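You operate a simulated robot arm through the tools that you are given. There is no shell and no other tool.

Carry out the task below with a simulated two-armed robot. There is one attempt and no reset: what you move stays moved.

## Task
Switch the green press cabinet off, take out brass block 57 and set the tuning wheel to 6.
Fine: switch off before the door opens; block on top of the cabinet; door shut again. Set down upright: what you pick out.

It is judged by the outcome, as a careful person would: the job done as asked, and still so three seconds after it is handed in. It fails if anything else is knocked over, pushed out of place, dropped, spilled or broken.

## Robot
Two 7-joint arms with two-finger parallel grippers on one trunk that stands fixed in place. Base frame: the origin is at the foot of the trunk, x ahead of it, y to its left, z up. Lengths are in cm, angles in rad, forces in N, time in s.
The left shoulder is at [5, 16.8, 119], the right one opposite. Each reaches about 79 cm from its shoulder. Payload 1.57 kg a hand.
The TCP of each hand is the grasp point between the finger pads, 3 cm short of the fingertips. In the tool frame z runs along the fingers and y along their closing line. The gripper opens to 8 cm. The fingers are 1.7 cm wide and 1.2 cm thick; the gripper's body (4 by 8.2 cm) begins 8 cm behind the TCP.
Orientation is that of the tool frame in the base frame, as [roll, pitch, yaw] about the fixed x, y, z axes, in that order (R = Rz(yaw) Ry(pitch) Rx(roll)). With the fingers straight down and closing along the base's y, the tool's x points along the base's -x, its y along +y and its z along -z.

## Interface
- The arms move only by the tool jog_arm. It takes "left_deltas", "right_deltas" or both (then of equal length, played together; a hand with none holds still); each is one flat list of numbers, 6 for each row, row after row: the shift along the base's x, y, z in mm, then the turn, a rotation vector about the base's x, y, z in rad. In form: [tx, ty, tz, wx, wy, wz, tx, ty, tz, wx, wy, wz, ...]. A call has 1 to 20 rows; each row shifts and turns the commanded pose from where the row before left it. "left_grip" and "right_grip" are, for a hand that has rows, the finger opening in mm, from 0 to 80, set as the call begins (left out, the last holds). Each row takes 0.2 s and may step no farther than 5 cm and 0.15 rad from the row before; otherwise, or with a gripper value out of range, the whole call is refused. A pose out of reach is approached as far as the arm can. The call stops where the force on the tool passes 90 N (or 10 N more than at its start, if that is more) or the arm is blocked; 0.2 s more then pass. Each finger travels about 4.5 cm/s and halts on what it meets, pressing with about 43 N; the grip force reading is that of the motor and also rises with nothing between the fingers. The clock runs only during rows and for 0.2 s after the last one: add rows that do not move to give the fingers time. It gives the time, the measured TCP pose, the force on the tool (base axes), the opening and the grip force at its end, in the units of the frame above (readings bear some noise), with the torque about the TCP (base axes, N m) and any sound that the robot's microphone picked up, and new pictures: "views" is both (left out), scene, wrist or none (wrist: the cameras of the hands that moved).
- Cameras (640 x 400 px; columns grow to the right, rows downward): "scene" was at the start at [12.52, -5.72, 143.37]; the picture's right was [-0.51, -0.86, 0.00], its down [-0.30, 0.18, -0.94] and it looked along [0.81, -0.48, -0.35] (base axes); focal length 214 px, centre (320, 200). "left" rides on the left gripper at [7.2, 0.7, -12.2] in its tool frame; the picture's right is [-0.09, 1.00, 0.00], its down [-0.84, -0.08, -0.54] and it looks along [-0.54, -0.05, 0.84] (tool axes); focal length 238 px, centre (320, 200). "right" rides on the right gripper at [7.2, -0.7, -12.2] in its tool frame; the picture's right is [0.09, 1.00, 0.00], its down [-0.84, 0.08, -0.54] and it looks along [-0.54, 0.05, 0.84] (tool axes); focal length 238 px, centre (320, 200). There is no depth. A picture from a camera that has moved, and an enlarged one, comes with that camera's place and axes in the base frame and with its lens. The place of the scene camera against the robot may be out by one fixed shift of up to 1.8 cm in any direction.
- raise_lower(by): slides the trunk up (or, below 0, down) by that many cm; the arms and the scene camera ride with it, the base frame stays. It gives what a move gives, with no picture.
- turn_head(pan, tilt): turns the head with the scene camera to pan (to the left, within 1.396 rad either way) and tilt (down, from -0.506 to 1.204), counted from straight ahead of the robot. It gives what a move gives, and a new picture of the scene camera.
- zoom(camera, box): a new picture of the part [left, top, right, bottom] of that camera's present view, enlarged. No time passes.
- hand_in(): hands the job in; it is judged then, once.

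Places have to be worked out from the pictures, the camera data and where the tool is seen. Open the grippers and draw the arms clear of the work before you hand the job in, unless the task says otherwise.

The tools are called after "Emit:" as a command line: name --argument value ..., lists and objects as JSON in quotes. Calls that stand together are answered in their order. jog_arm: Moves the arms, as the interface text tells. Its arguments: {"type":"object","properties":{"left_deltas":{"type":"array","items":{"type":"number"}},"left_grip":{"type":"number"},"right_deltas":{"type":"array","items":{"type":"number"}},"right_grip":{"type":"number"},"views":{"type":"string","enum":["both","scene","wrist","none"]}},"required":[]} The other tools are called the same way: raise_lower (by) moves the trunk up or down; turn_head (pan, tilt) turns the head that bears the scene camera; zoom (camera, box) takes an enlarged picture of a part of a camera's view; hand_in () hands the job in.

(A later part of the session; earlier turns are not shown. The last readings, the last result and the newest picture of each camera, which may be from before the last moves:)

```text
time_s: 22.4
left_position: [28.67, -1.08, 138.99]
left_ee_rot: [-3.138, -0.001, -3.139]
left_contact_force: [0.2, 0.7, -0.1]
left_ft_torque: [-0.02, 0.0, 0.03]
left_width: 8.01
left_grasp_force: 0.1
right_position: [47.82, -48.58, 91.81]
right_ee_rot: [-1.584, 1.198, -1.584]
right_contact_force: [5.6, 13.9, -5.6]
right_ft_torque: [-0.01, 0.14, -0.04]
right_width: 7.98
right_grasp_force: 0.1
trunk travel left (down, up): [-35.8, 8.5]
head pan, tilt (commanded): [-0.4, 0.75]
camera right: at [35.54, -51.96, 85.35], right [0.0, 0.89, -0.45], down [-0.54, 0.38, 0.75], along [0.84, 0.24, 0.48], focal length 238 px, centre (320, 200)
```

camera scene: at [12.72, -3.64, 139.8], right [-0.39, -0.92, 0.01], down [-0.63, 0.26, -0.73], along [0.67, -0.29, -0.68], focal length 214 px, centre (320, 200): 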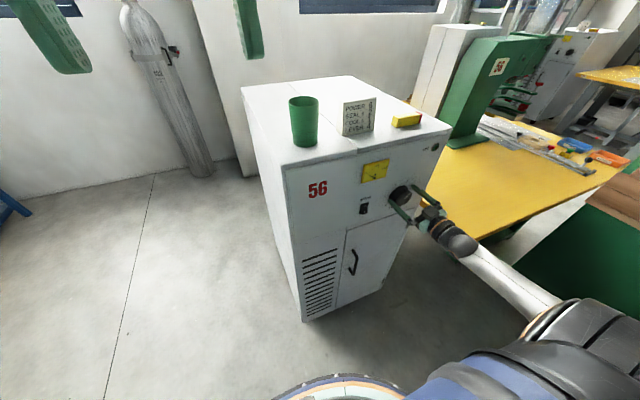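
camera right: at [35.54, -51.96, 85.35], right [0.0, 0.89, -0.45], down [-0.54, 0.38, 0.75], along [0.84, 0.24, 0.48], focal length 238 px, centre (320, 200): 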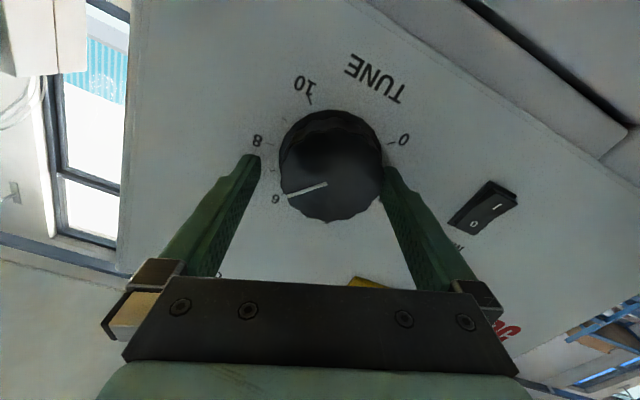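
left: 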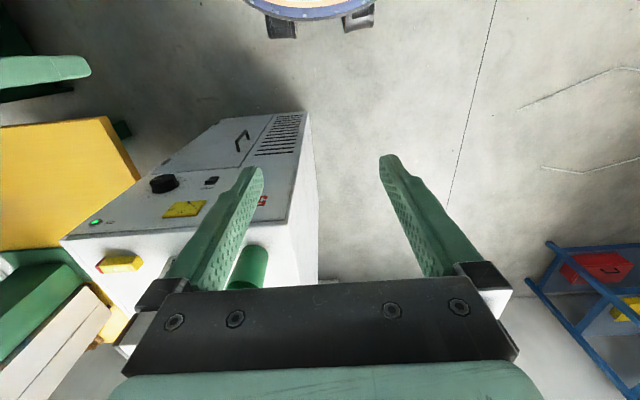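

The load is nearly gone (14 N). One more 6 mm step will centre the hand, then I'll draw back straight along −x.

Emit:
jog_arm --right_deltas '[0, 6, -2, 0, 0, 0, 0, 0, 0, 0, 0, 0, -15, 0, 0, 0, 0, 0, -30, 0, 0, 0, 0, 0, -30, 0, 0, 0, 0, 0, 0, 0, 0, 0, 0, 0]'

Emit:
zoom --camera "right" --box '[220, 60, 420, 220]'

```text
time_s: 23.8
left_position: [28.47, -1.1, 139.03]
left_ee_rot: [-3.139, 0.002, -3.139]
left_contact_force: [0.2, 0.6, -1.3]
left_ft_torque: [0.01, -0.04, -0.02]
left_width: 8.0
left_grasp_force: 0.1
right_position: [39.91, -48.27, 91.9]
right_ee_rot: [-1.572, 1.2, -1.572]
right_contact_force: [0.3, 0.3, -0.5]
right_ft_torque: [0.03, 0.02, 0.02]
right_width: 8.01
right_grasp_force: 0.1
trunk travel left (down, up): [-35.8, 8.5]
head pan, tilt (commanded): [-0.4, 0.75]
camera scene: at [12.15, -4.21, 139.85], right [-0.39, -0.92, 0.0], down [-0.63, 0.27, -0.73], along [0.67, -0.28, -0.68], focal length 214 px, centre (320, 200)
camera right: at [27.82, -51.63, 85.28], right [0.0, 0.89, -0.45], down [-0.54, 0.38, 0.75], along [0.84, 0.24, 0.48], focal length 238 px, centre (320, 200)
```

scene: 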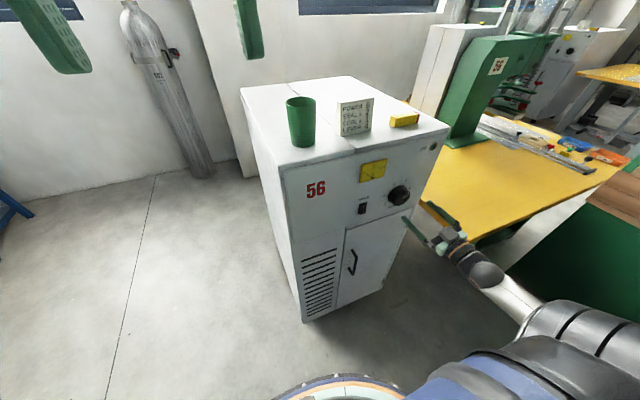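
right: 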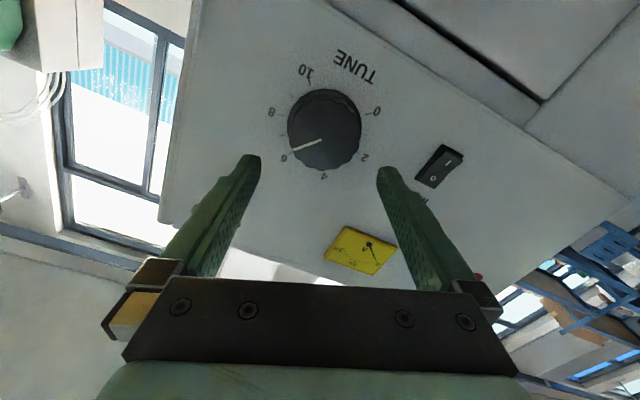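

```text
2.50 times, centred on (320, 140) of right
camera zoom: at [27.82, -51.63, 85.28], right [0.0, 0.89, -0.45], down [-0.54, 0.38, 0.75], along [0.84, 0.24, 0.48], focal length 596 px, centre (320, 350)
```

zoom: 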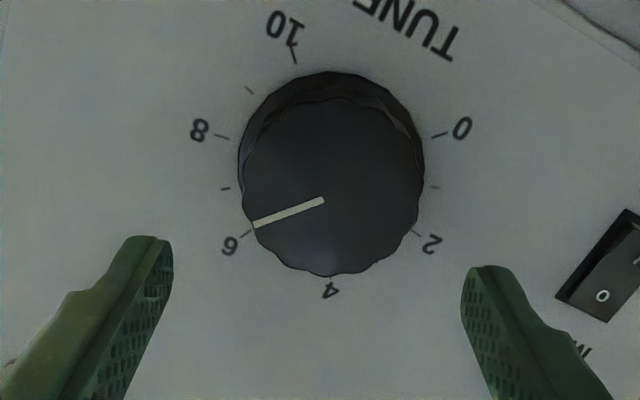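

With a clear view the pointer works out about 42° right of top, roughly 6.6; rolling back under load dragged it. I'll return the hand to zero roll, centre it on the axis, and measure again before a fine correction.

Emit:
jog_arm --right_deltas '[0, 0, -2, 0.1237, 0, 0, 0, 0, -2, 0.1237, 0, 0, 0, 0, -2, 0.1237, 0, 0, 0, 0, 0, 0, 0, 0]' --views "wrist"

Emit:
zoom --camera "right" --box '[220, 60, 420, 220]'

Emit:
zoom --camera "scene" --box '[360, 160, 430, 220]'

```text
time_s: 24.8
left_position: [28.39, -1.22, 139.0]
left_ee_rot: [-3.139, 0.001, -3.14]
left_contact_force: [0.3, -0.9, -0.6]
left_ft_torque: [0.01, 0.0, 0.0]
left_width: 7.99
left_grasp_force: 0.0
right_position: [40.11, -48.16, 91.12]
right_ee_rot: [2.507, 1.569, 2.508]
right_contact_force: [-0.2, 0.3, 0.3]
right_ft_torque: [-0.01, 0.04, 0.0]
right_width: 8.01
right_grasp_force: 0.0
trunk travel left (down, up): [-35.8, 8.5]
head pan, tilt (commanded): [-0.4, 0.75]
camera right: at [27.84, -48.97, 83.81], right [0.0, 1.0, -0.09], down [-0.54, 0.08, 0.84], along [0.84, 0.05, 0.54], focal length 238 px, centre (320, 200)
```

right: 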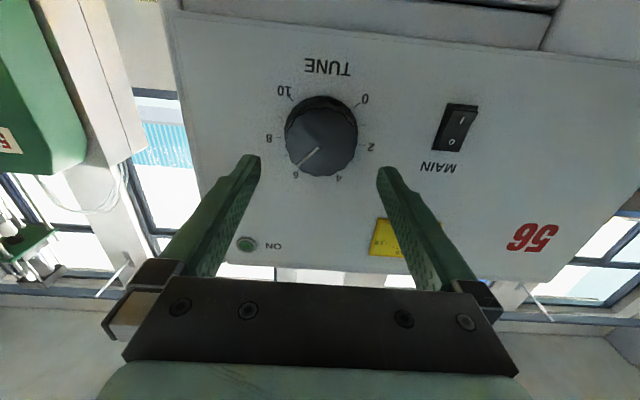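

```text
2.50 times, centred on (320, 140) of right
camera zoom: at [27.84, -48.97, 83.81], right [0.0, 1.0, -0.09], down [-0.54, 0.08, 0.84], along [0.84, 0.05, 0.54], focal length 596 px, centre (320, 350)
```

zoom: 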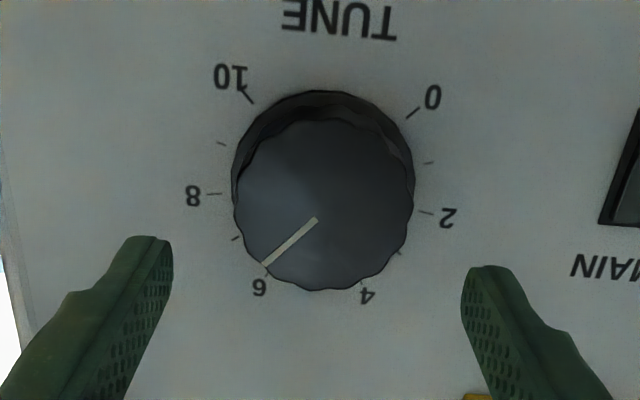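

```text
6.67 times, centred on (395, 190) of scene
camera zoom: at [12.14, -4.2, 139.85], right [-0.39, -0.92, 0.0], down [-0.63, 0.27, -0.73], along [0.67, -0.28, -0.68], focal length 1430 px, centre (-180, 267)
```

zoom: 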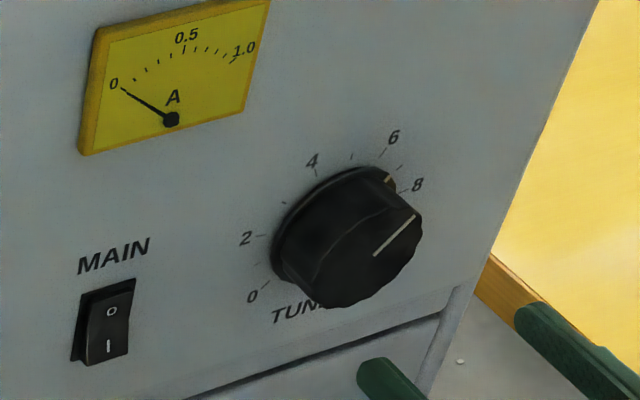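

All views agree the pointer is at about 42–43°, and 6 is at 27°, so −0.27 rad more is needed. I'll pre-roll +0.13, go back in around the knob, and grip.

Emit:
jog_arm --right_deltas '[20, -1, 1.3, 0.13, 0, 0, 20, 0, 0, 0, 0, 0, 20, 0, 0, 0, 0, 0, 10, 0, 0, 0, 0, 0, 9, 0, 0, 0, 0, 0, 0, 0, 0, 0, 0, 0]' --views "wrist"

```text
time_s: 26.2
left_position: [28.45, -1.07, 139.0]
left_ee_rot: [-3.14, 0.001, -3.14]
left_contact_force: [0.0, 1.2, -0.2]
left_ft_torque: [-0.01, 0.0, 0.01]
left_width: 7.99
left_grasp_force: 0.1
right_position: [48.06, -48.24, 91.14]
right_ee_rot: [1.579, 1.443, 1.579]
right_contact_force: [0.2, 0.0, -0.3]
right_ft_torque: [0.02, 0.04, -0.04]
right_width: 8.0
right_grasp_force: 0.0
trunk travel left (down, up): [-35.8, 8.5]
head pan, tilt (commanded): [-0.4, 0.75]
camera right: at [35.85, -48.15, 83.93], right [0.0, 1.0, 0.04], down [-0.54, -0.03, 0.84], along [0.84, -0.02, 0.54], focal length 238 px, centre (320, 200)
```

right: 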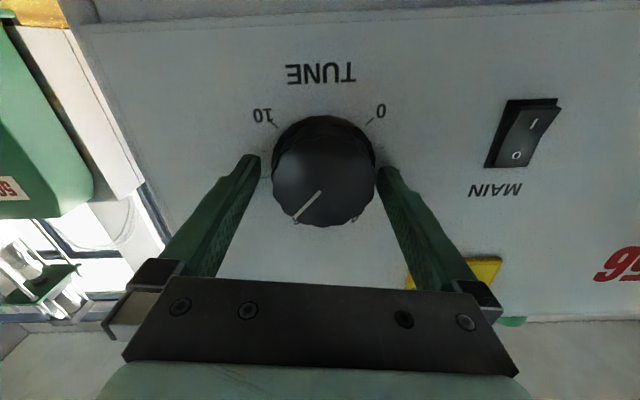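

The knob sits about 2 mm toward +y between the pads. I'll shift the hand by that and close on it.

Emit:
jog_arm --right_deltas '[0, 2, 0, 0, 0, 0, 0, 0, 0, 0, 0, 0]' --views "none"

Emit:
jog_arm --right_deltas '[0, 0, 0, 0, 0, 0, 0, 0, 0, 0, 0, 0, 0, 0, 0, 0, 0, 0]' --right_grip 40 --views "wrist"

```text
time_s: 26.8
left_position: [28.52, -1.14, 138.85]
left_ee_rot: [-3.139, 0.0, -3.14]
left_contact_force: [0.4, -0.2, 0.1]
left_ft_torque: [0.03, 0.0, 0.05]
left_width: 8.0
left_grasp_force: 0.0
right_position: [48.01, -47.93, 91.19]
right_ee_rot: [1.58, 1.442, 1.578]
right_contact_force: [0.4, -0.5, 0.0]
right_ft_torque: [-0.03, -0.02, 0.03]
right_width: 7.99
right_grasp_force: 0.0
trunk travel left (down, up): [-35.8, 8.5]
head pan, tilt (commanded): [-0.4, 0.75]
```

```text
time_s: 27.6
left_position: [28.57, -1.05, 139.05]
left_ee_rot: [-3.141, 0.001, -3.141]
left_contact_force: [0.7, 0.8, -0.6]
left_ft_torque: [-0.01, -0.06, 0.03]
left_width: 8.0
left_grasp_force: 0.2
right_position: [48.15, -48.0, 91.26]
right_ee_rot: [1.578, 1.442, 1.578]
right_contact_force: [0.9, -0.5, -0.1]
right_ft_torque: [0.01, 0.05, -0.25]
right_width: 6.59
right_grasp_force: 33.3
trunk travel left (down, up): [-35.8, 8.5]
head pan, tilt (commanded): [-0.4, 0.75]
camera right: at [35.87, -47.9, 83.98], right [0.0, 1.0, 0.04], down [-0.54, -0.03, 0.84], along [0.84, -0.02, 0.54], focal length 238 px, centre (320, 200)
```

right: 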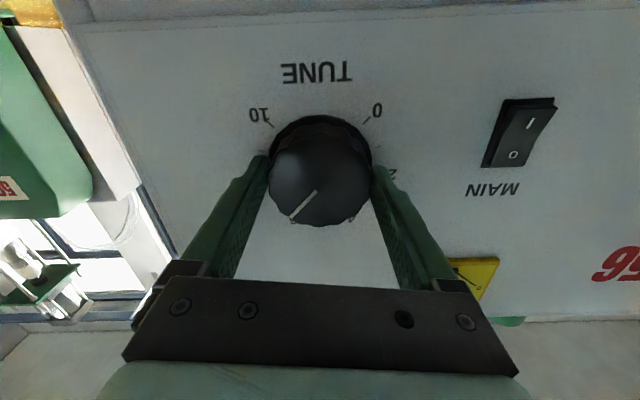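

Gripped cleanly with no side load. I'll turn −0.27 rad in three steps.

Emit:
jog_arm --right_deltas '[0, 0, 0, -0.09, 0, 0, 0, 0, 0, -0.09, 0, 0, 0, 0, 0, -0.09, 0, 0, 0, 0, 0, 0, 0, 0, 0, 0, 0, 0, 0, 0]' --views "wrist"

```text
time_s: 28.8
left_position: [28.57, -1.18, 139.0]
left_ee_rot: [-3.141, 0.001, -3.141]
left_contact_force: [0.0, 0.0, 0.1]
left_ft_torque: [0.0, -0.02, -0.01]
left_width: 8.0
left_grasp_force: 0.1
right_position: [48.1, -48.03, 91.28]
right_ee_rot: [-1.577, 1.428, -1.576]
right_contact_force: [2.9, -0.7, 0.3]
right_ft_torque: [0.01, -0.1, 0.24]
right_width: 6.57
right_grasp_force: 45.0
trunk travel left (down, up): [-35.8, 8.5]
head pan, tilt (commanded): [-0.4, 0.75]
camera right: at [35.87, -49.85, 84.18], right [0.0, 0.97, -0.23], down [-0.54, 0.19, 0.82], along [0.84, 0.13, 0.53], focal length 238 px, centre (320, 200)
```

right: 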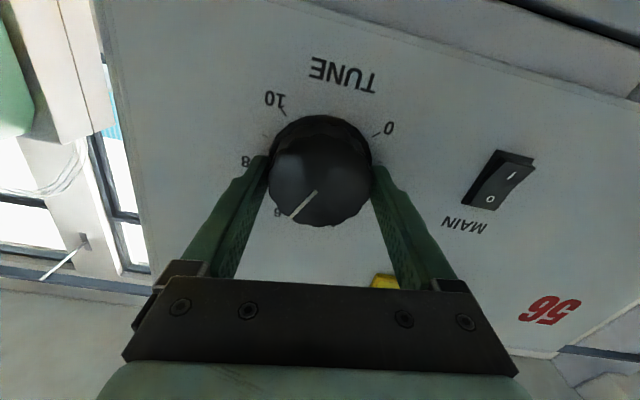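

The turn went cleanly with almost no side load. I'll open the fingers, draw straight back, and measure the pointer.

Emit:
jog_arm --right_deltas '[0, 0, 0, 0, 0, 0, 0, 0, 0, 0, 0, 0, -15, 0, 0, 0, 0, 0, -30, 0, 0, 0, 0, 0, -35, 0, 0, 0, 0, 0, 0, 0, 0, 0.142, 0, 0, 0, 0, 0, 0, 0, 0]' --right_grip 80

Emit:
zoom --camera "right" --box '[220, 60, 420, 220]'

Emit:
zoom --camera "scene" --box '[360, 160, 430, 220]'

```text
time_s: 30.4
left_position: [28.54, -1.12, 139.05]
left_ee_rot: [-3.14, 0.003, -3.141]
left_contact_force: [-0.5, -0.5, -0.2]
left_ft_torque: [0.01, 0.01, 0.01]
left_width: 7.98
left_grasp_force: 0.1
right_position: [39.96, -48.02, 91.39]
right_ee_rot: [1.962, 1.57, 1.963]
right_contact_force: [-0.4, -0.2, 0.3]
right_ft_torque: [0.02, 0.01, 0.04]
right_width: 7.99
right_grasp_force: 0.0
trunk travel left (down, up): [-35.8, 8.5]
head pan, tilt (commanded): [-0.4, 0.75]
camera scene: at [12.14, -4.2, 139.85], right [-0.39, -0.92, 0.0], down [-0.63, 0.27, -0.73], along [0.67, -0.28, -0.68], focal length 214 px, centre (320, 200)
camera right: at [27.76, -48.81, 84.08], right [0.0, 1.0, -0.09], down [-0.54, 0.08, 0.84], along [0.84, 0.05, 0.54], focal length 238 px, centre (320, 200)
```

scene: 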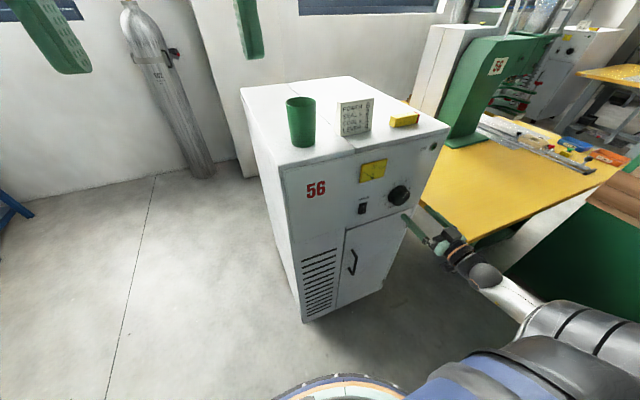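
right: 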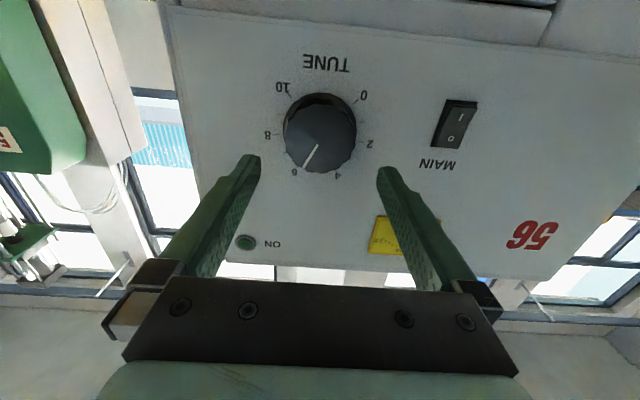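

```text
2.50 times, centred on (320, 140) of right
camera zoom: at [27.76, -48.81, 84.08], right [0.0, 1.0, -0.09], down [-0.54, 0.08, 0.84], along [0.84, 0.05, 0.54], focal length 596 px, centre (320, 350)
```

zoom: 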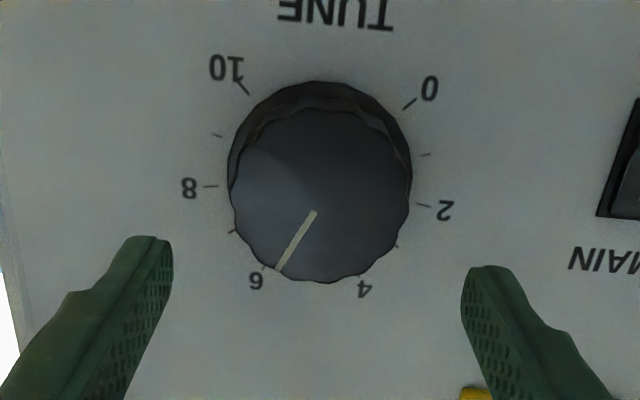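

```text
6.67 times, centred on (395, 190) of scene
camera zoom: at [12.14, -4.2, 139.85], right [-0.39, -0.92, 0.0], down [-0.63, 0.27, -0.73], along [0.67, -0.28, -0.68], focal length 1430 px, centre (-180, 267)
```

zoom: 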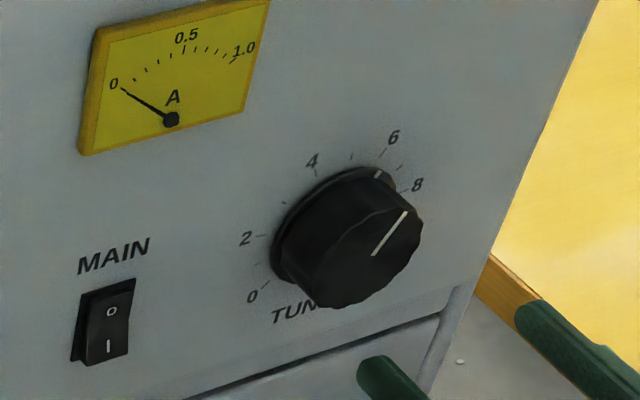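

The pointer now reads 25–27° in both views, which is 6 on the scale. Next comes the door: the handle bar is vertical at about y=−34.8, z 50–66, standing off to x≈48.5, so I'll lower the trunk 28 cm with the hand clear of it.

Emit:
raise_lower --by -28

Emit:
turn_head --pan -0.5 --tilt 0.7

```text
time_s: 33.2
left_position: [28.51, -1.09, 111.05]
left_ee_rot: [-3.14, 0.003, -3.139]
left_contact_force: [-0.9, 0.0, 0.5]
left_ft_torque: [0.0, 0.04, -0.01]
left_width: 8.01
left_grasp_force: 0.0
right_position: [40.02, -48.02, 63.25]
right_ee_rot: [2.533, 1.568, 2.531]
right_contact_force: [-0.3, -1.0, 0.1]
right_ft_torque: [0.02, -0.03, 0.02]
right_width: 8.01
right_grasp_force: 0.1
trunk travel left (down, up): [-7.8, 36.5]
head pan, tilt (commanded): [-0.4, 0.75]
```

```text
time_s: 33.9
left_position: [28.4, -1.1, 111.0]
left_ee_rot: [-3.139, 0.002, -3.139]
left_contact_force: [0.8, -0.5, 0.0]
left_ft_torque: [-0.01, 0.0, 0.0]
left_width: 8.01
left_grasp_force: 0.1
right_position: [40.07, -48.02, 63.29]
right_ee_rot: [2.506, 1.569, 2.506]
right_contact_force: [-0.4, -0.2, -0.5]
right_ft_torque: [-0.01, -0.02, -0.05]
right_width: 8.02
right_grasp_force: 0.0
trunk travel left (down, up): [-7.8, 36.5]
head pan, tilt (commanded): [-0.499, 0.7]
camera scene: at [11.97, -5.04, 112.27], right [-0.48, -0.88, 0.0], down [-0.57, 0.31, -0.76], along [0.67, -0.37, -0.64], focal length 214 px, centre (320, 200)
```

scene: 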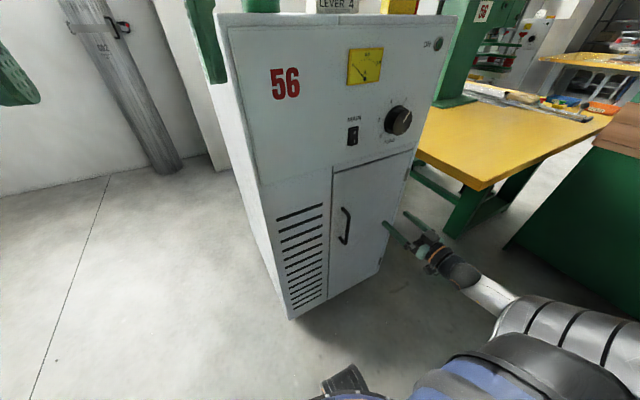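

Trunk is down, and the table edge lies at y≈−74, z≈71, so the door has room to open past 90°. I'll move the open hand in front of the handle at y≈−34.8, z≈58, still about 6 cm short of it.

Emit:
jog_arm --right_deltas '[0, 44, -18, 0, 0, 0, 0, 44, -18, 0, 0, 0, 0, 44, -18, 0, 0, 0, 0, 0, 0, 0, 0, 0]'

Emit:
zoom --camera "scene" --box '[310, 160, 450, 290]'

```text
time_s: 34.9
left_position: [28.35, -1.12, 110.97]
left_ee_rot: [-3.14, 0.002, -3.142]
left_contact_force: [0.0, -0.1, -0.1]
left_ft_torque: [0.03, 0.01, -0.01]
left_width: 7.99
left_grasp_force: 0.1
right_position: [40.04, -35.68, 58.3]
right_ee_rot: [1.885, 1.567, 1.89]
right_contact_force: [0.3, -0.6, 0.1]
right_ft_torque: [0.01, 0.0, -0.01]
right_width: 8.0
right_grasp_force: 0.1
right hand out of reach, approached as far as the arm can: row 3
trunk travel left (down, up): [-7.8, 36.5]
head pan, tilt (commanded): [-0.499, 0.7]
camera scene: at [11.97, -5.04, 112.28], right [-0.48, -0.88, 0.0], down [-0.57, 0.31, -0.76], along [0.67, -0.37, -0.64], focal length 214 px, centre (320, 200)
camera right: at [27.75, -36.57, 51.02], right [-0.01, 1.0, -0.09], down [-0.54, 0.07, 0.84], along [0.84, 0.05, 0.54], focal length 238 px, centre (320, 200)
```

scene: 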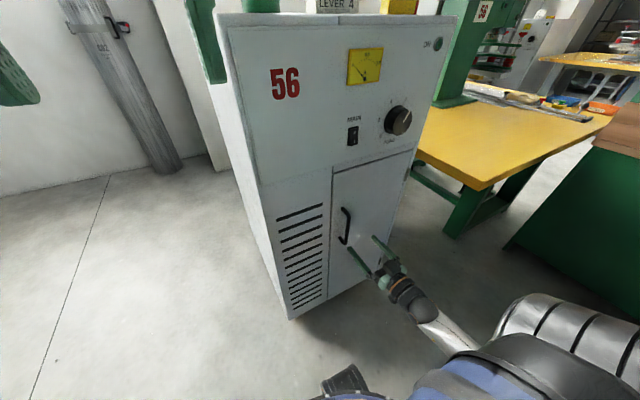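
right: 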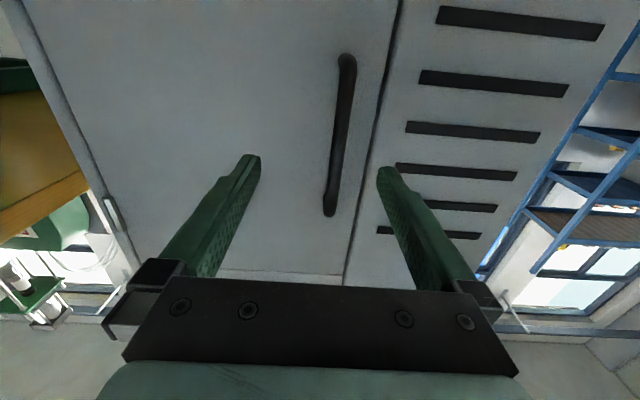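

```text
3.08 times, centred on (380, 225) of scene
camera zoom: at [11.97, -5.04, 112.28], right [-0.48, -0.88, 0.0], down [-0.57, 0.31, -0.76], along [0.67, -0.37, -0.64], focal length 660 px, centre (135, 123)
```

zoom: 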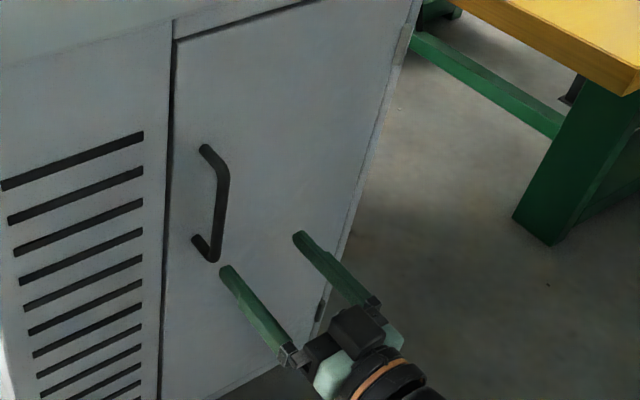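

The arm is too folded here at this trunk height. The handle bar is at about (47.6, −34.3, z 52–65); I'll raise the trunk 16 cm and then bring the hand down again in front of the bar.

Emit:
raise_lower --by 16

Emit:
jog_arm --right_deltas '[0, 5, -40, 0, 0, 0, 0, 5, -40, 0, 0, 0, 0, 3, -40, 0, 0, 0, 0, 0, -35, 0, 0, 0, 0, 0, 0, 0, 0, 0]'

```text
time_s: 36.8
left_position: [28.34, -1.12, 126.99]
left_ee_rot: [-3.139, 0.001, -3.14]
left_contact_force: [0.4, 0.3, 0.6]
left_ft_torque: [-0.01, 0.01, -0.02]
left_width: 7.96
left_grasp_force: 0.0
right_position: [40.05, -35.74, 74.26]
right_ee_rot: [1.901, 1.566, 1.908]
right_contact_force: [-0.1, -0.2, -0.4]
right_ft_torque: [0.0, 0.0, -0.01]
right_width: 7.98
right_grasp_force: 0.2
trunk travel left (down, up): [-23.8, 20.5]
head pan, tilt (commanded): [-0.499, 0.7]
```

```text
time_s: 38.0
left_position: [28.39, -1.07, 127.07]
left_ee_rot: [-3.14, 0.002, -3.14]
left_contact_force: [-0.5, 0.0, 0.5]
left_ft_torque: [0.03, 0.01, 0.02]
left_width: 7.99
left_grasp_force: 0.1
right_position: [40.36, -36.48, 58.86]
right_ee_rot: [1.681, 1.565, 1.69]
right_contact_force: [0.5, 0.4, 0.2]
right_ft_torque: [0.01, -0.01, 0.01]
right_width: 7.99
right_grasp_force: 0.1
right hand out of reach, approached as far as the arm can: row 1, 2, 3
trunk travel left (down, up): [-23.8, 20.5]
head pan, tilt (commanded): [-0.499, 0.7]
camera scene: at [11.97, -5.05, 128.28], right [-0.48, -0.88, 0.0], down [-0.57, 0.31, -0.76], along [0.67, -0.37, -0.64], focal length 214 px, centre (320, 200)
camera right: at [28.05, -37.32, 51.59], right [-0.01, 1.0, -0.08], down [-0.54, 0.07, 0.84], along [0.84, 0.05, 0.54], focal length 238 px, centre (320, 200)
```

scene: 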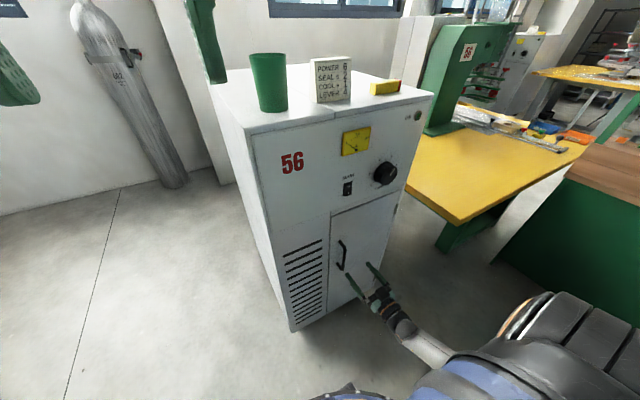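
right: 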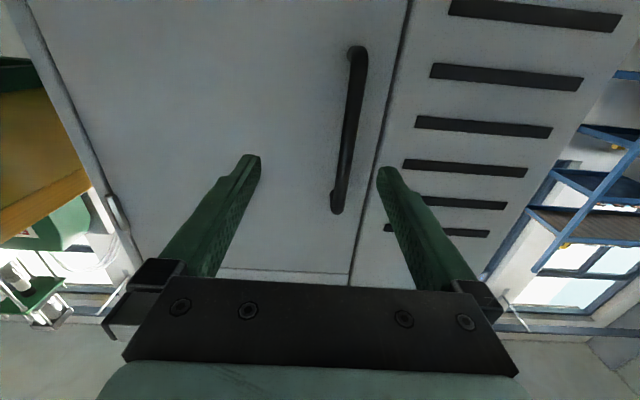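

The hand can't point straight ahead this far left at this height, so I'll yaw it 0.3 rad to the left, which also suits the door swing, narrow the fingers to 5 cm, and line up on the bar at y≈−34.3.

Emit:
jog_arm --right_deltas '[0, 0, 0, 0, 0, 0.15, 0, 0, 0, 0, 0, 0.15, 0, 10, 0, 0, 0, 0, 0, 10, 0, 0, 0, 0, 0, 0, 0, 0, 0, 0]' --right_grip 50

```text
time_s: 39.1
left_position: [28.42, -1.12, 127.12]
left_ee_rot: [-3.14, 0.002, -3.14]
left_contact_force: [0.2, -0.4, -0.2]
left_ft_torque: [0.01, -0.04, 0.01]
left_width: 8.01
left_grasp_force: 0.0
right_position: [40.21, -34.6, 58.77]
right_ee_rot: [1.962, 1.565, 2.269]
right_contact_force: [-0.6, 0.4, 0.7]
right_ft_torque: [0.02, 0.01, 0.0]
right_width: 4.98
right_grasp_force: 0.1
trunk travel left (down, up): [-23.8, 20.5]
head pan, tilt (commanded): [-0.499, 0.7]
camera scene: at [11.97, -5.05, 128.28], right [-0.48, -0.88, 0.0], down [-0.57, 0.31, -0.76], along [0.67, -0.37, -0.64], focal length 214 px, centre (320, 200)
camera right: at [28.76, -38.91, 51.54], right [-0.3, 0.95, -0.09], down [-0.54, -0.09, 0.84], along [0.79, 0.3, 0.54], focal length 238 px, centre (320, 200)
```

scene: 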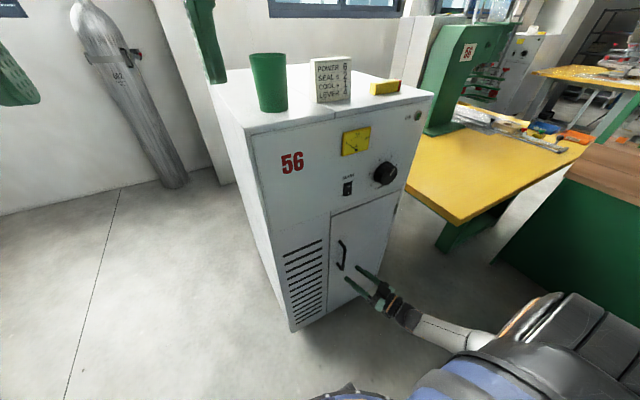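
right: 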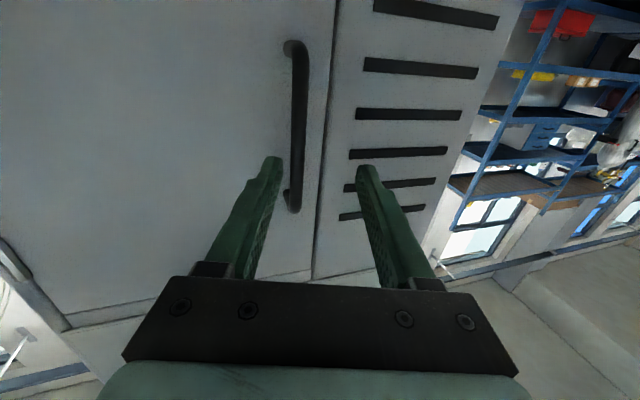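

The bar works out at about (47.3, −34.4). With the hand yawed 0.3, I'll shift right 1.9 cm and then advance along the finger direction so the bar comes in centred.

Emit:
jog_arm --right_deltas '[0, -19, 0, 0, 0, 0, 17, 5, 0, 0, 0, 0, 17, 5, 0, 0, 0, 0, 0, 0, 0, 0, 0, 0]' --views "wrist"

```text
time_s: 40.1
left_position: [28.31, -1.16, 127.06]
left_ee_rot: [-3.139, 0.002, 3.141]
left_contact_force: [-0.3, 0.3, -0.8]
left_ft_torque: [-0.03, 0.0, 0.01]
left_width: 8.0
left_grasp_force: 0.2
right_position: [43.51, -35.6, 58.85]
right_ee_rot: [1.958, 1.564, 2.265]
right_contact_force: [-0.1, -0.2, 0.9]
right_ft_torque: [-0.01, 0.04, -0.01]
right_width: 5.0
right_grasp_force: 0.2
trunk travel left (down, up): [-23.8, 20.5]
head pan, tilt (commanded): [-0.499, 0.7]
camera right: at [31.97, -40.03, 51.69], right [-0.3, 0.95, -0.09], down [-0.54, -0.09, 0.84], along [0.79, 0.3, 0.54], focal length 238 px, centre (320, 200)
```

right: 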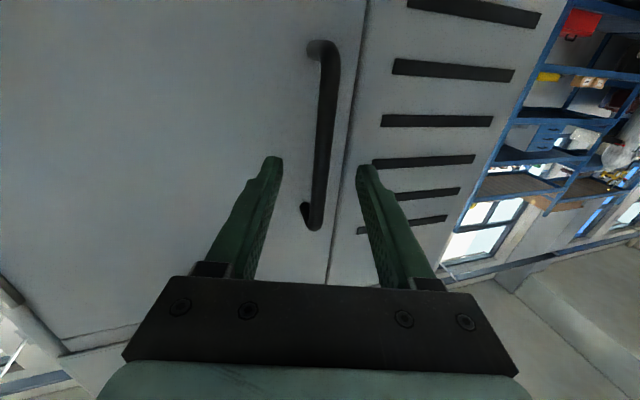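

The bar is centred between the fingers. I'll advance the last 3.4 cm along the finger direction, then close on it.

Emit:
jog_arm --right_deltas '[12, 3.7, 0, 0, 0, 0, 12, 3.7, 0, 0, 0, 0, 9, 2.8, 0, 0, 0, 0, 0, 0, 0, 0, 0, 0]' --views "wrist"

Emit:
jog_arm --right_deltas '[0, 0, 0, 0, 0, 0, 0, 0, 0, 0, 0, 0, 0, 0, 0, 0, 0, 0, 0, 0, 0, 0, 0, 0]' --right_grip 0 --views "wrist"

```text
time_s: 41.1
left_position: [28.5, -1.06, 127.14]
left_ee_rot: [-3.139, 0.001, -3.14]
left_contact_force: [-0.3, -0.2, -0.4]
left_ft_torque: [0.02, 0.05, 0.02]
left_width: 8.0
left_grasp_force: 0.1
right_position: [46.78, -34.61, 58.88]
right_ee_rot: [1.944, 1.566, 2.25]
right_contact_force: [-0.6, 0.4, 0.4]
right_ft_torque: [0.01, 0.02, 0.01]
right_width: 5.0
right_grasp_force: 0.0
trunk travel left (down, up): [-23.8, 20.5]
head pan, tilt (commanded): [-0.499, 0.7]
camera right: at [35.31, -39.03, 51.65], right [-0.3, 0.95, -0.09], down [-0.54, -0.09, 0.84], along [0.79, 0.3, 0.54], focal length 238 px, centre (320, 200)
```

right: 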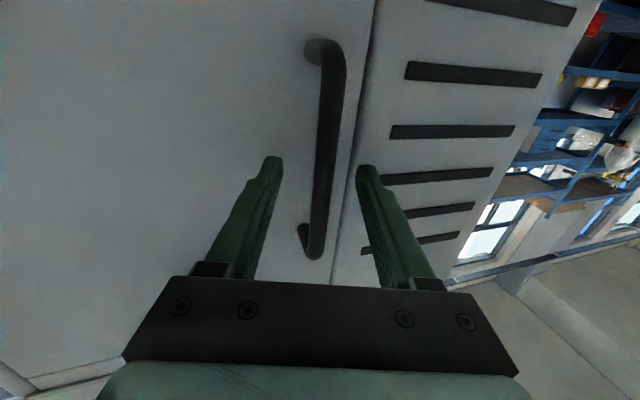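

```text
time_s: 42.1
left_position: [28.36, -1.06, 127.12]
left_ee_rot: [-3.141, 0.001, -3.14]
left_contact_force: [0.1, -0.1, -0.3]
left_ft_torque: [-0.01, -0.02, -0.02]
left_width: 7.99
left_grasp_force: 0.0
right_position: [46.66, -34.44, 58.93]
right_ee_rot: [1.777, 1.567, 2.084]
right_contact_force: [-3.6, 7.5, 0.3]
right_ft_torque: [-0.07, -0.23, 0.08]
right_width: 1.28
right_grasp_force: 29.7
trunk travel left (down, up): [-23.8, 20.5]
head pan, tilt (commanded): [-0.499, 0.7]
camera right: at [35.29, -38.9, 51.65], right [-0.3, 0.95, -0.09], down [-0.54, -0.1, 0.84], along [0.79, 0.3, 0.54], focal length 238 px, centre (320, 200)
```

right: 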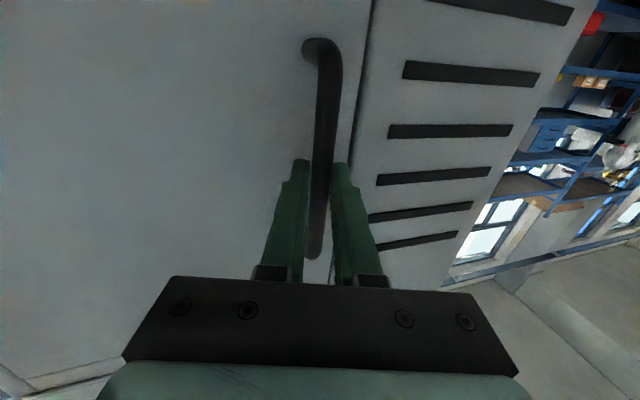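

The bar is gripped (1.3 cm). With the hinge near (51.7, −59.8), I'll pull along the arc in small steps, turning the hand with the door, for the first 0.2 rad.

Emit:
jog_arm --right_deltas '[-10.1, -2.2, 0, 0, 0, 0.04, -10, -2.6, 0, 0, 0, 0.04, -9.9, -3, 0, 0, 0, 0.04, -9.8, -3.4, 0, 0, 0, 0.04, -9.6, -3.8, 0, 0, 0, 0.04, 0, 0, 0, 0, 0, 0]'

```text
time_s: 43.5
left_position: [28.52, -1.05, 126.95]
left_ee_rot: [-3.14, 0.001, -3.14]
left_contact_force: [1.0, -0.5, -0.3]
left_ft_torque: [-0.01, -0.01, -0.01]
left_width: 8.01
left_grasp_force: 0.1
right_position: [41.95, -35.94, 58.95]
right_ee_rot: [1.698, 1.566, 2.206]
right_contact_force: [-6.0, 16.1, 0.1]
right_ft_torque: [0.34, -0.75, 0.26]
right_width: 1.28
right_grasp_force: 29.9
trunk travel left (down, up): [-23.8, 20.5]
head pan, tilt (commanded): [-0.499, 0.7]
camera scene: at [11.93, -4.98, 128.28], right [-0.48, -0.88, 0.0], down [-0.57, 0.31, -0.77], along [0.67, -0.37, -0.64], focal length 214 px, centre (320, 200)
camera right: at [31.53, -42.57, 51.65], right [-0.49, 0.87, -0.09], down [-0.51, -0.2, 0.84], along [0.71, 0.45, 0.54], focal length 238 px, centre (320, 200)
```

scene: 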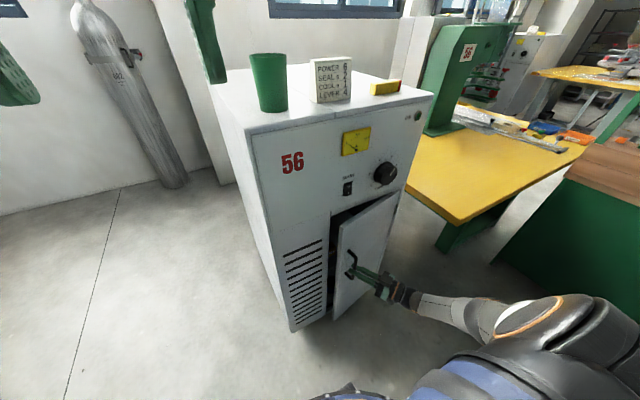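
right: 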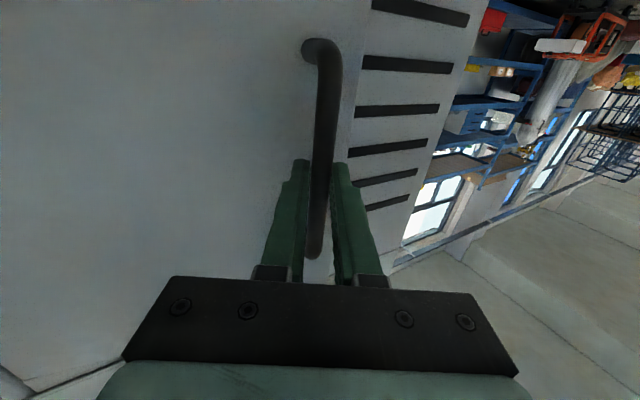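

The door is opening smoothly with light forces. I'll continue along the arc to about 0.6 rad.

Emit:
jog_arm --right_deltas '[-11.8, -5, 0, 0, 0, 0.05, -11.5, -5.6, 0, 0, 0, 0.05, -11.2, -6.2, 0, 0, 0, 0.05, -10.9, -6.8, 0, 0, 0, 0.05, -10.5, -7.4, 0, 0, 0, 0.05, -10.1, -8, 0, 0, 0, 0.05, -9.7, -8.5, 0, 0, 0, 0.05, -9.3, -9, 0, 0, 0, 0.05, 0, 0, 0, 0, 0, 0]'

```text
time_s: 45.5
left_position: [28.73, -1.54, 126.87]
left_ee_rot: [3.139, -0.002, -3.139]
left_contact_force: [-0.5, -0.3, 0.3]
left_ft_torque: [-0.01, 0.03, 0.0]
left_width: 8.03
left_grasp_force: 0.0
right_position: [34.07, -40.79, 61.11]
right_ee_rot: [-3.025, 1.546, -2.157]
right_contact_force: [42.1, -48.8, -25.7]
right_ft_torque: [0.09, 0.34, -0.75]
right_width: 1.66
right_grasp_force: 31.6
right hand out of reach, approached as far as the arm can: row 5, 6, 8
trunk travel left (down, up): [-23.8, 20.5]
head pan, tilt (commanded): [-0.499, 0.7]
camera scene: at [12.32, -5.47, 128.22], right [-0.48, -0.88, 0.0], down [-0.57, 0.31, -0.76], along [0.67, -0.36, -0.65], focal length 214 px, centre (320, 200)
camera right: at [26.57, -50.71, 54.16], right [-0.76, 0.64, -0.09], down [-0.4, -0.35, 0.85], along [0.51, 0.68, 0.52], focal length 238 px, centre (320, 200)
```

scene: 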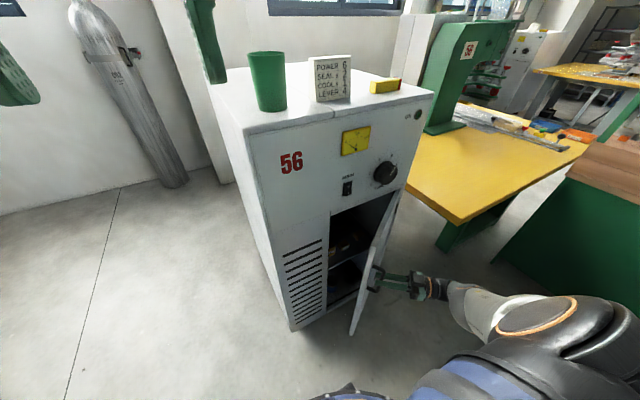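
right: 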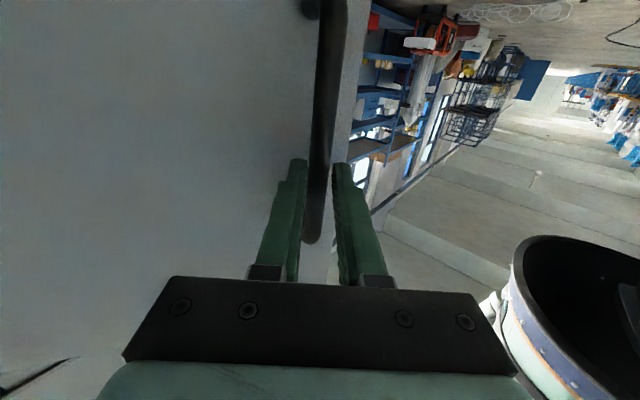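

The door is open about 0.55 rad and the arm is near a limit, pushing sideways. I'll release the handle here and look inside the cabinet.

Emit:
jog_arm --right_deltas '[0, 0, 0, 0, 0, 0, 0, 0, 0, 0, 0, 0, 0, 0, 0, 0, 0, 0]' --right_grip 60

Emit:
zoom --camera "scene" --box '[300, 180, 440, 340]'

```text
time_s: 46.4
left_position: [28.39, -1.16, 127.06]
left_ee_rot: [-3.141, 0.002, -3.141]
left_contact_force: [0.1, -0.1, 0.5]
left_ft_torque: [-0.02, 0.0, 0.01]
left_width: 8.0
left_grasp_force: 0.0
right_position: [33.37, -39.31, 61.45]
right_ee_rot: [1.812, 1.564, 2.72]
right_contact_force: [-0.3, -0.1, 0.6]
right_ft_torque: [-0.02, -0.03, -0.02]
right_width: 5.99
right_grasp_force: 0.1
trunk travel left (down, up): [-23.8, 20.5]
head pan, tilt (commanded): [-0.499, 0.7]
camera scene: at [11.97, -5.05, 128.28], right [-0.48, -0.88, 0.0], down [-0.57, 0.31, -0.76], along [0.67, -0.37, -0.64], focal length 214 px, centre (320, 200)
camera right: at [26.29, -49.56, 54.23], right [-0.78, 0.61, -0.09], down [-0.39, -0.38, 0.84], along [0.48, 0.69, 0.54], focal length 238 px, centre (320, 200)
```

scene: 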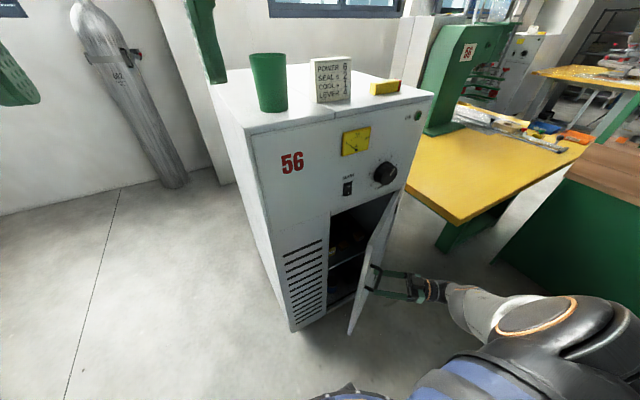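
right: 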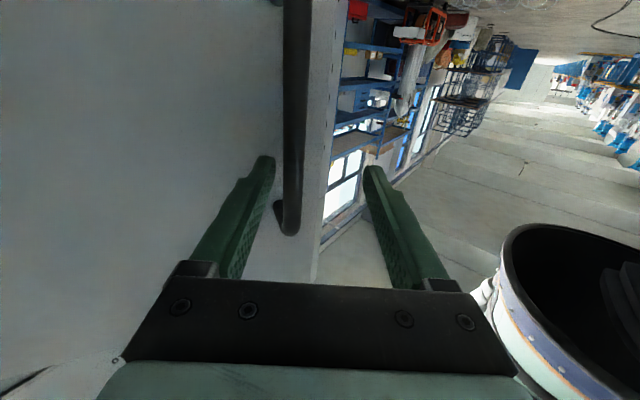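

```text
2.50 times, centred on (370, 260) of scene
camera zoom: at [11.97, -5.05, 128.28], right [-0.48, -0.88, 0.0], down [-0.57, 0.31, -0.76], along [0.67, -0.37, -0.64], focal length 536 px, centre (195, 50)
```

zoom: 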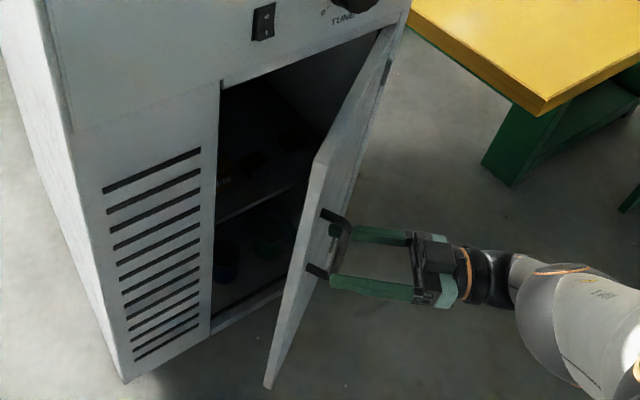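

The handle is free. I can make out two shelf levels inside, but it is too dark; I'll withdraw the hand along its own axis, clear of the bar.

Emit:
jog_arm --right_deltas '[-15, -19, 0, 0, 0, 0, -15, -19, 0, 0, 0, 0, -15, -19, 0, 0, 0, 0, -10, -12, 0, 0, 0, 0, 0, 0, 0, 0, 0, 0]'

```text
time_s: 47.5
left_position: [28.45, -1.05, 127.03]
left_ee_rot: [-3.141, 0.002, -3.14]
left_contact_force: [0.1, 0.8, -0.8]
left_ft_torque: [0.03, 0.0, 0.01]
left_width: 8.01
left_grasp_force: 0.0
right_position: [26.56, -44.2, 63.43]
right_ee_rot: [1.851, 1.565, 2.757]
right_contact_force: [-0.5, 0.6, 0.1]
right_ft_torque: [-0.03, 0.0, -0.01]
right_width: 5.98
right_grasp_force: 0.1
right hand out of reach, approached as far as the arm can: row 1, 2, 3, 4
trunk travel left (down, up): [-23.8, 20.5]
head pan, tilt (commanded): [-0.499, 0.7]
camera scene: at [11.97, -5.05, 128.28], right [-0.48, -0.88, 0.0], down [-0.57, 0.31, -0.76], along [0.67, -0.37, -0.64], focal length 214 px, centre (320, 200)
camera right: at [19.56, -54.33, 56.23], right [-0.78, 0.62, -0.09], down [-0.39, -0.38, 0.84], along [0.48, 0.69, 0.54], focal length 238 px, centre (320, 200)
```

scene: 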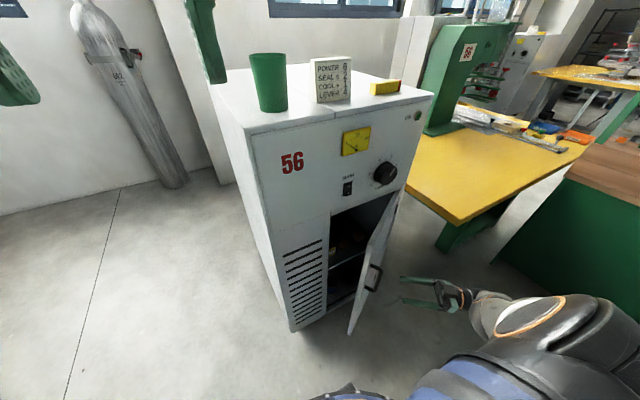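
right: 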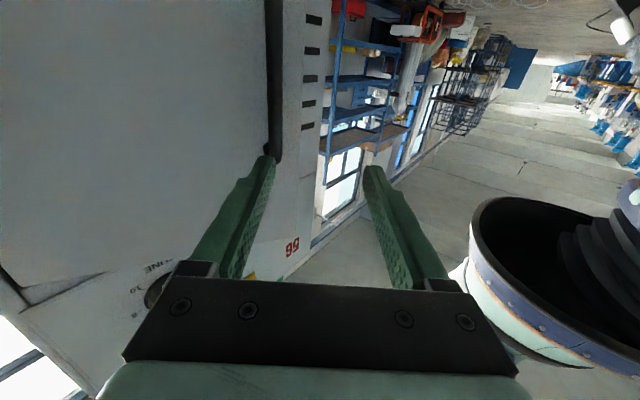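

The hand is clear. The bar should now be near (34.5, −40.3); I'll turn the hand back to 0.3 rad yaw and line up so I can straddle the bar and sweep it to the right.

Emit:
jog_arm --right_deltas '[0, 3, -10, 0, 0, -0.15, 0, 3, -10, 0, 0, -0.15, 0, 3, -10, 0, 0, -0.15, 0, 3, -10, 0, 0, -0.15, 0, 0, 0, 0, 0, 0]'

```text
time_s: 48.8
left_position: [28.46, -1.13, 126.9]
left_ee_rot: [-3.14, 0.001, -3.138]
left_contact_force: [-0.2, 0.0, 1.5]
left_ft_torque: [-0.03, 0.02, 0.0]
left_width: 8.01
left_grasp_force: 0.1
right_position: [26.78, -45.2, 56.31]
right_ee_rot: [1.724, 1.565, 2.029]
right_contact_force: [0.7, -0.2, 0.3]
right_ft_torque: [0.05, 0.03, 0.0]
right_width: 6.0
right_grasp_force: 0.1
right hand out of reach, approached as far as the arm can: row 1, 2, 3, 4
trunk travel left (down, up): [-23.8, 20.5]
head pan, tilt (commanded): [-0.499, 0.7]
camera scene: at [11.97, -5.04, 128.28], right [-0.48, -0.88, 0.0], down [-0.57, 0.31, -0.76], along [0.67, -0.37, -0.64], focal length 214 px, centre (320, 200)
camera right: at [15.3, -49.61, 49.04], right [-0.3, 0.95, -0.09], down [-0.54, -0.09, 0.84], along [0.79, 0.3, 0.54], focal length 238 px, centre (320, 200)
```

scene: 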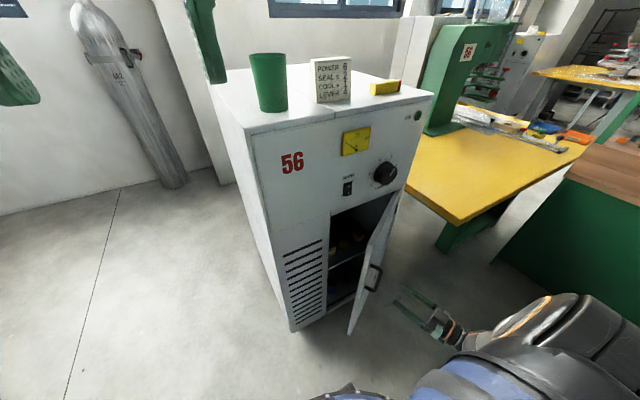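
right: 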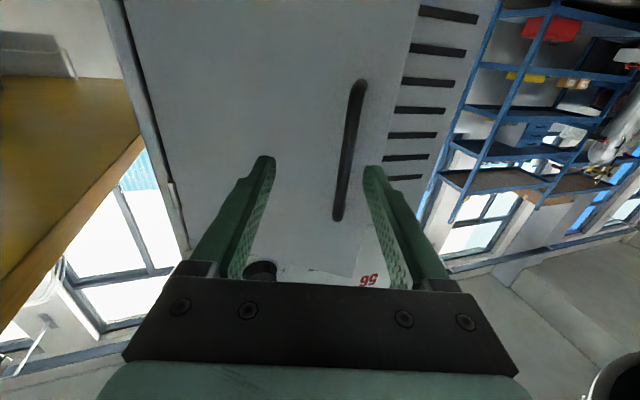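

The bar shows at about (34.5, −40.0), 2.7 cm left of the hand's centreline. I'll shift left and then advance so the fingers straddle it.

Emit:
jog_arm --right_deltas '[0, 13, 8, 0, 0, 0, 0, 13, 8, 0, 0, 0, 20, 6, 0, 0, 0, 0, 20, 6, 0, 0, 0, 0, 0, 0, 0, 0, 0, 0]' --views "wrist"

```text
time_s: 50.0
left_position: [28.51, -1.25, 127.01]
left_ee_rot: [-3.138, 0.002, -3.138]
left_contact_force: [-0.3, 0.2, 0.2]
left_ft_torque: [-0.01, 0.0, -0.02]
left_width: 7.98
left_grasp_force: 0.1
right_position: [31.0, -42.95, 55.57]
right_ee_rot: [1.69, 1.564, 1.997]
right_contact_force: [1.0, -0.1, 0.0]
right_ft_torque: [-0.01, -0.03, 0.03]
right_width: 6.02
right_grasp_force: 0.0
right hand out of reach, approached as far as the arm can: row 1, 2
trunk travel left (down, up): [-23.8, 20.5]
head pan, tilt (commanded): [-0.499, 0.7]
camera right: at [19.49, -47.41, 48.2], right [-0.3, 0.95, -0.09], down [-0.54, -0.09, 0.84], along [0.79, 0.3, 0.54], focal length 238 px, centre (320, 200)
```

right: 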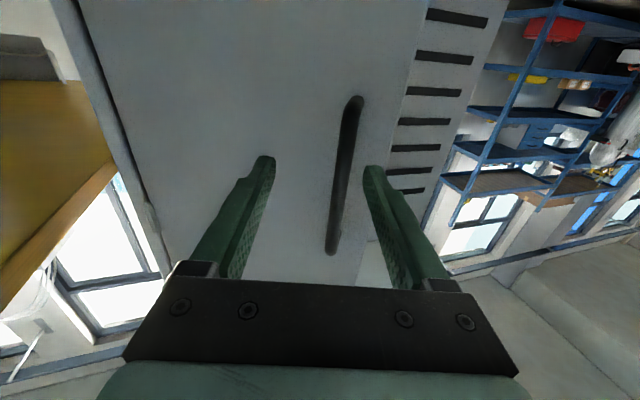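

The bar is inside the finger gap, slightly toward the left finger. I'll advance and centre on it, then narrow the fingers loosely around it.

Emit:
jog_arm --right_deltas '[14, 12, 5, 0, 0, 0, 14, 12, 5, 0, 0, 0, 0, 0, 0, 0, 0, 0]' --views "wrist"

```text
time_s: 50.8
left_position: [28.44, -1.14, 127.01]
left_ee_rot: [-3.139, 0.001, -3.139]
left_contact_force: [-0.9, 0.2, 0.7]
left_ft_torque: [-0.01, -0.03, -0.02]
left_width: 8.0
left_grasp_force: 0.0
right_position: [33.97, -41.44, 55.13]
right_ee_rot: [1.64, 1.566, 1.943]
right_contact_force: [0.4, 0.0, -0.1]
right_ft_torque: [-0.03, 0.02, -0.03]
right_width: 6.0
right_grasp_force: 0.1
right hand out of reach, approached as far as the arm can: row 1, 2
trunk travel left (down, up): [-23.8, 20.5]
head pan, tilt (commanded): [-0.499, 0.7]
camera right: at [22.46, -45.86, 47.86], right [-0.3, 0.95, -0.09], down [-0.54, -0.09, 0.84], along [0.79, 0.3, 0.54], focal length 238 px, centre (320, 200)
```

right: 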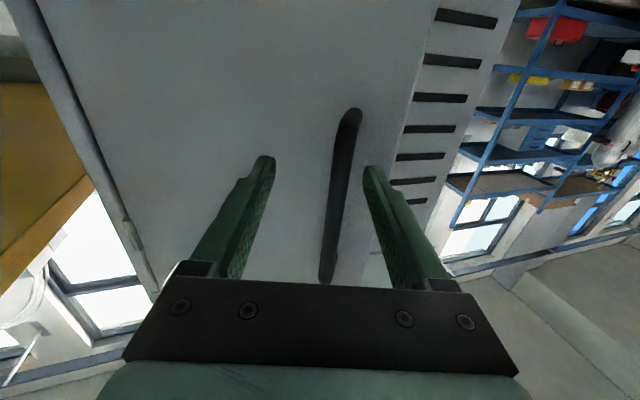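

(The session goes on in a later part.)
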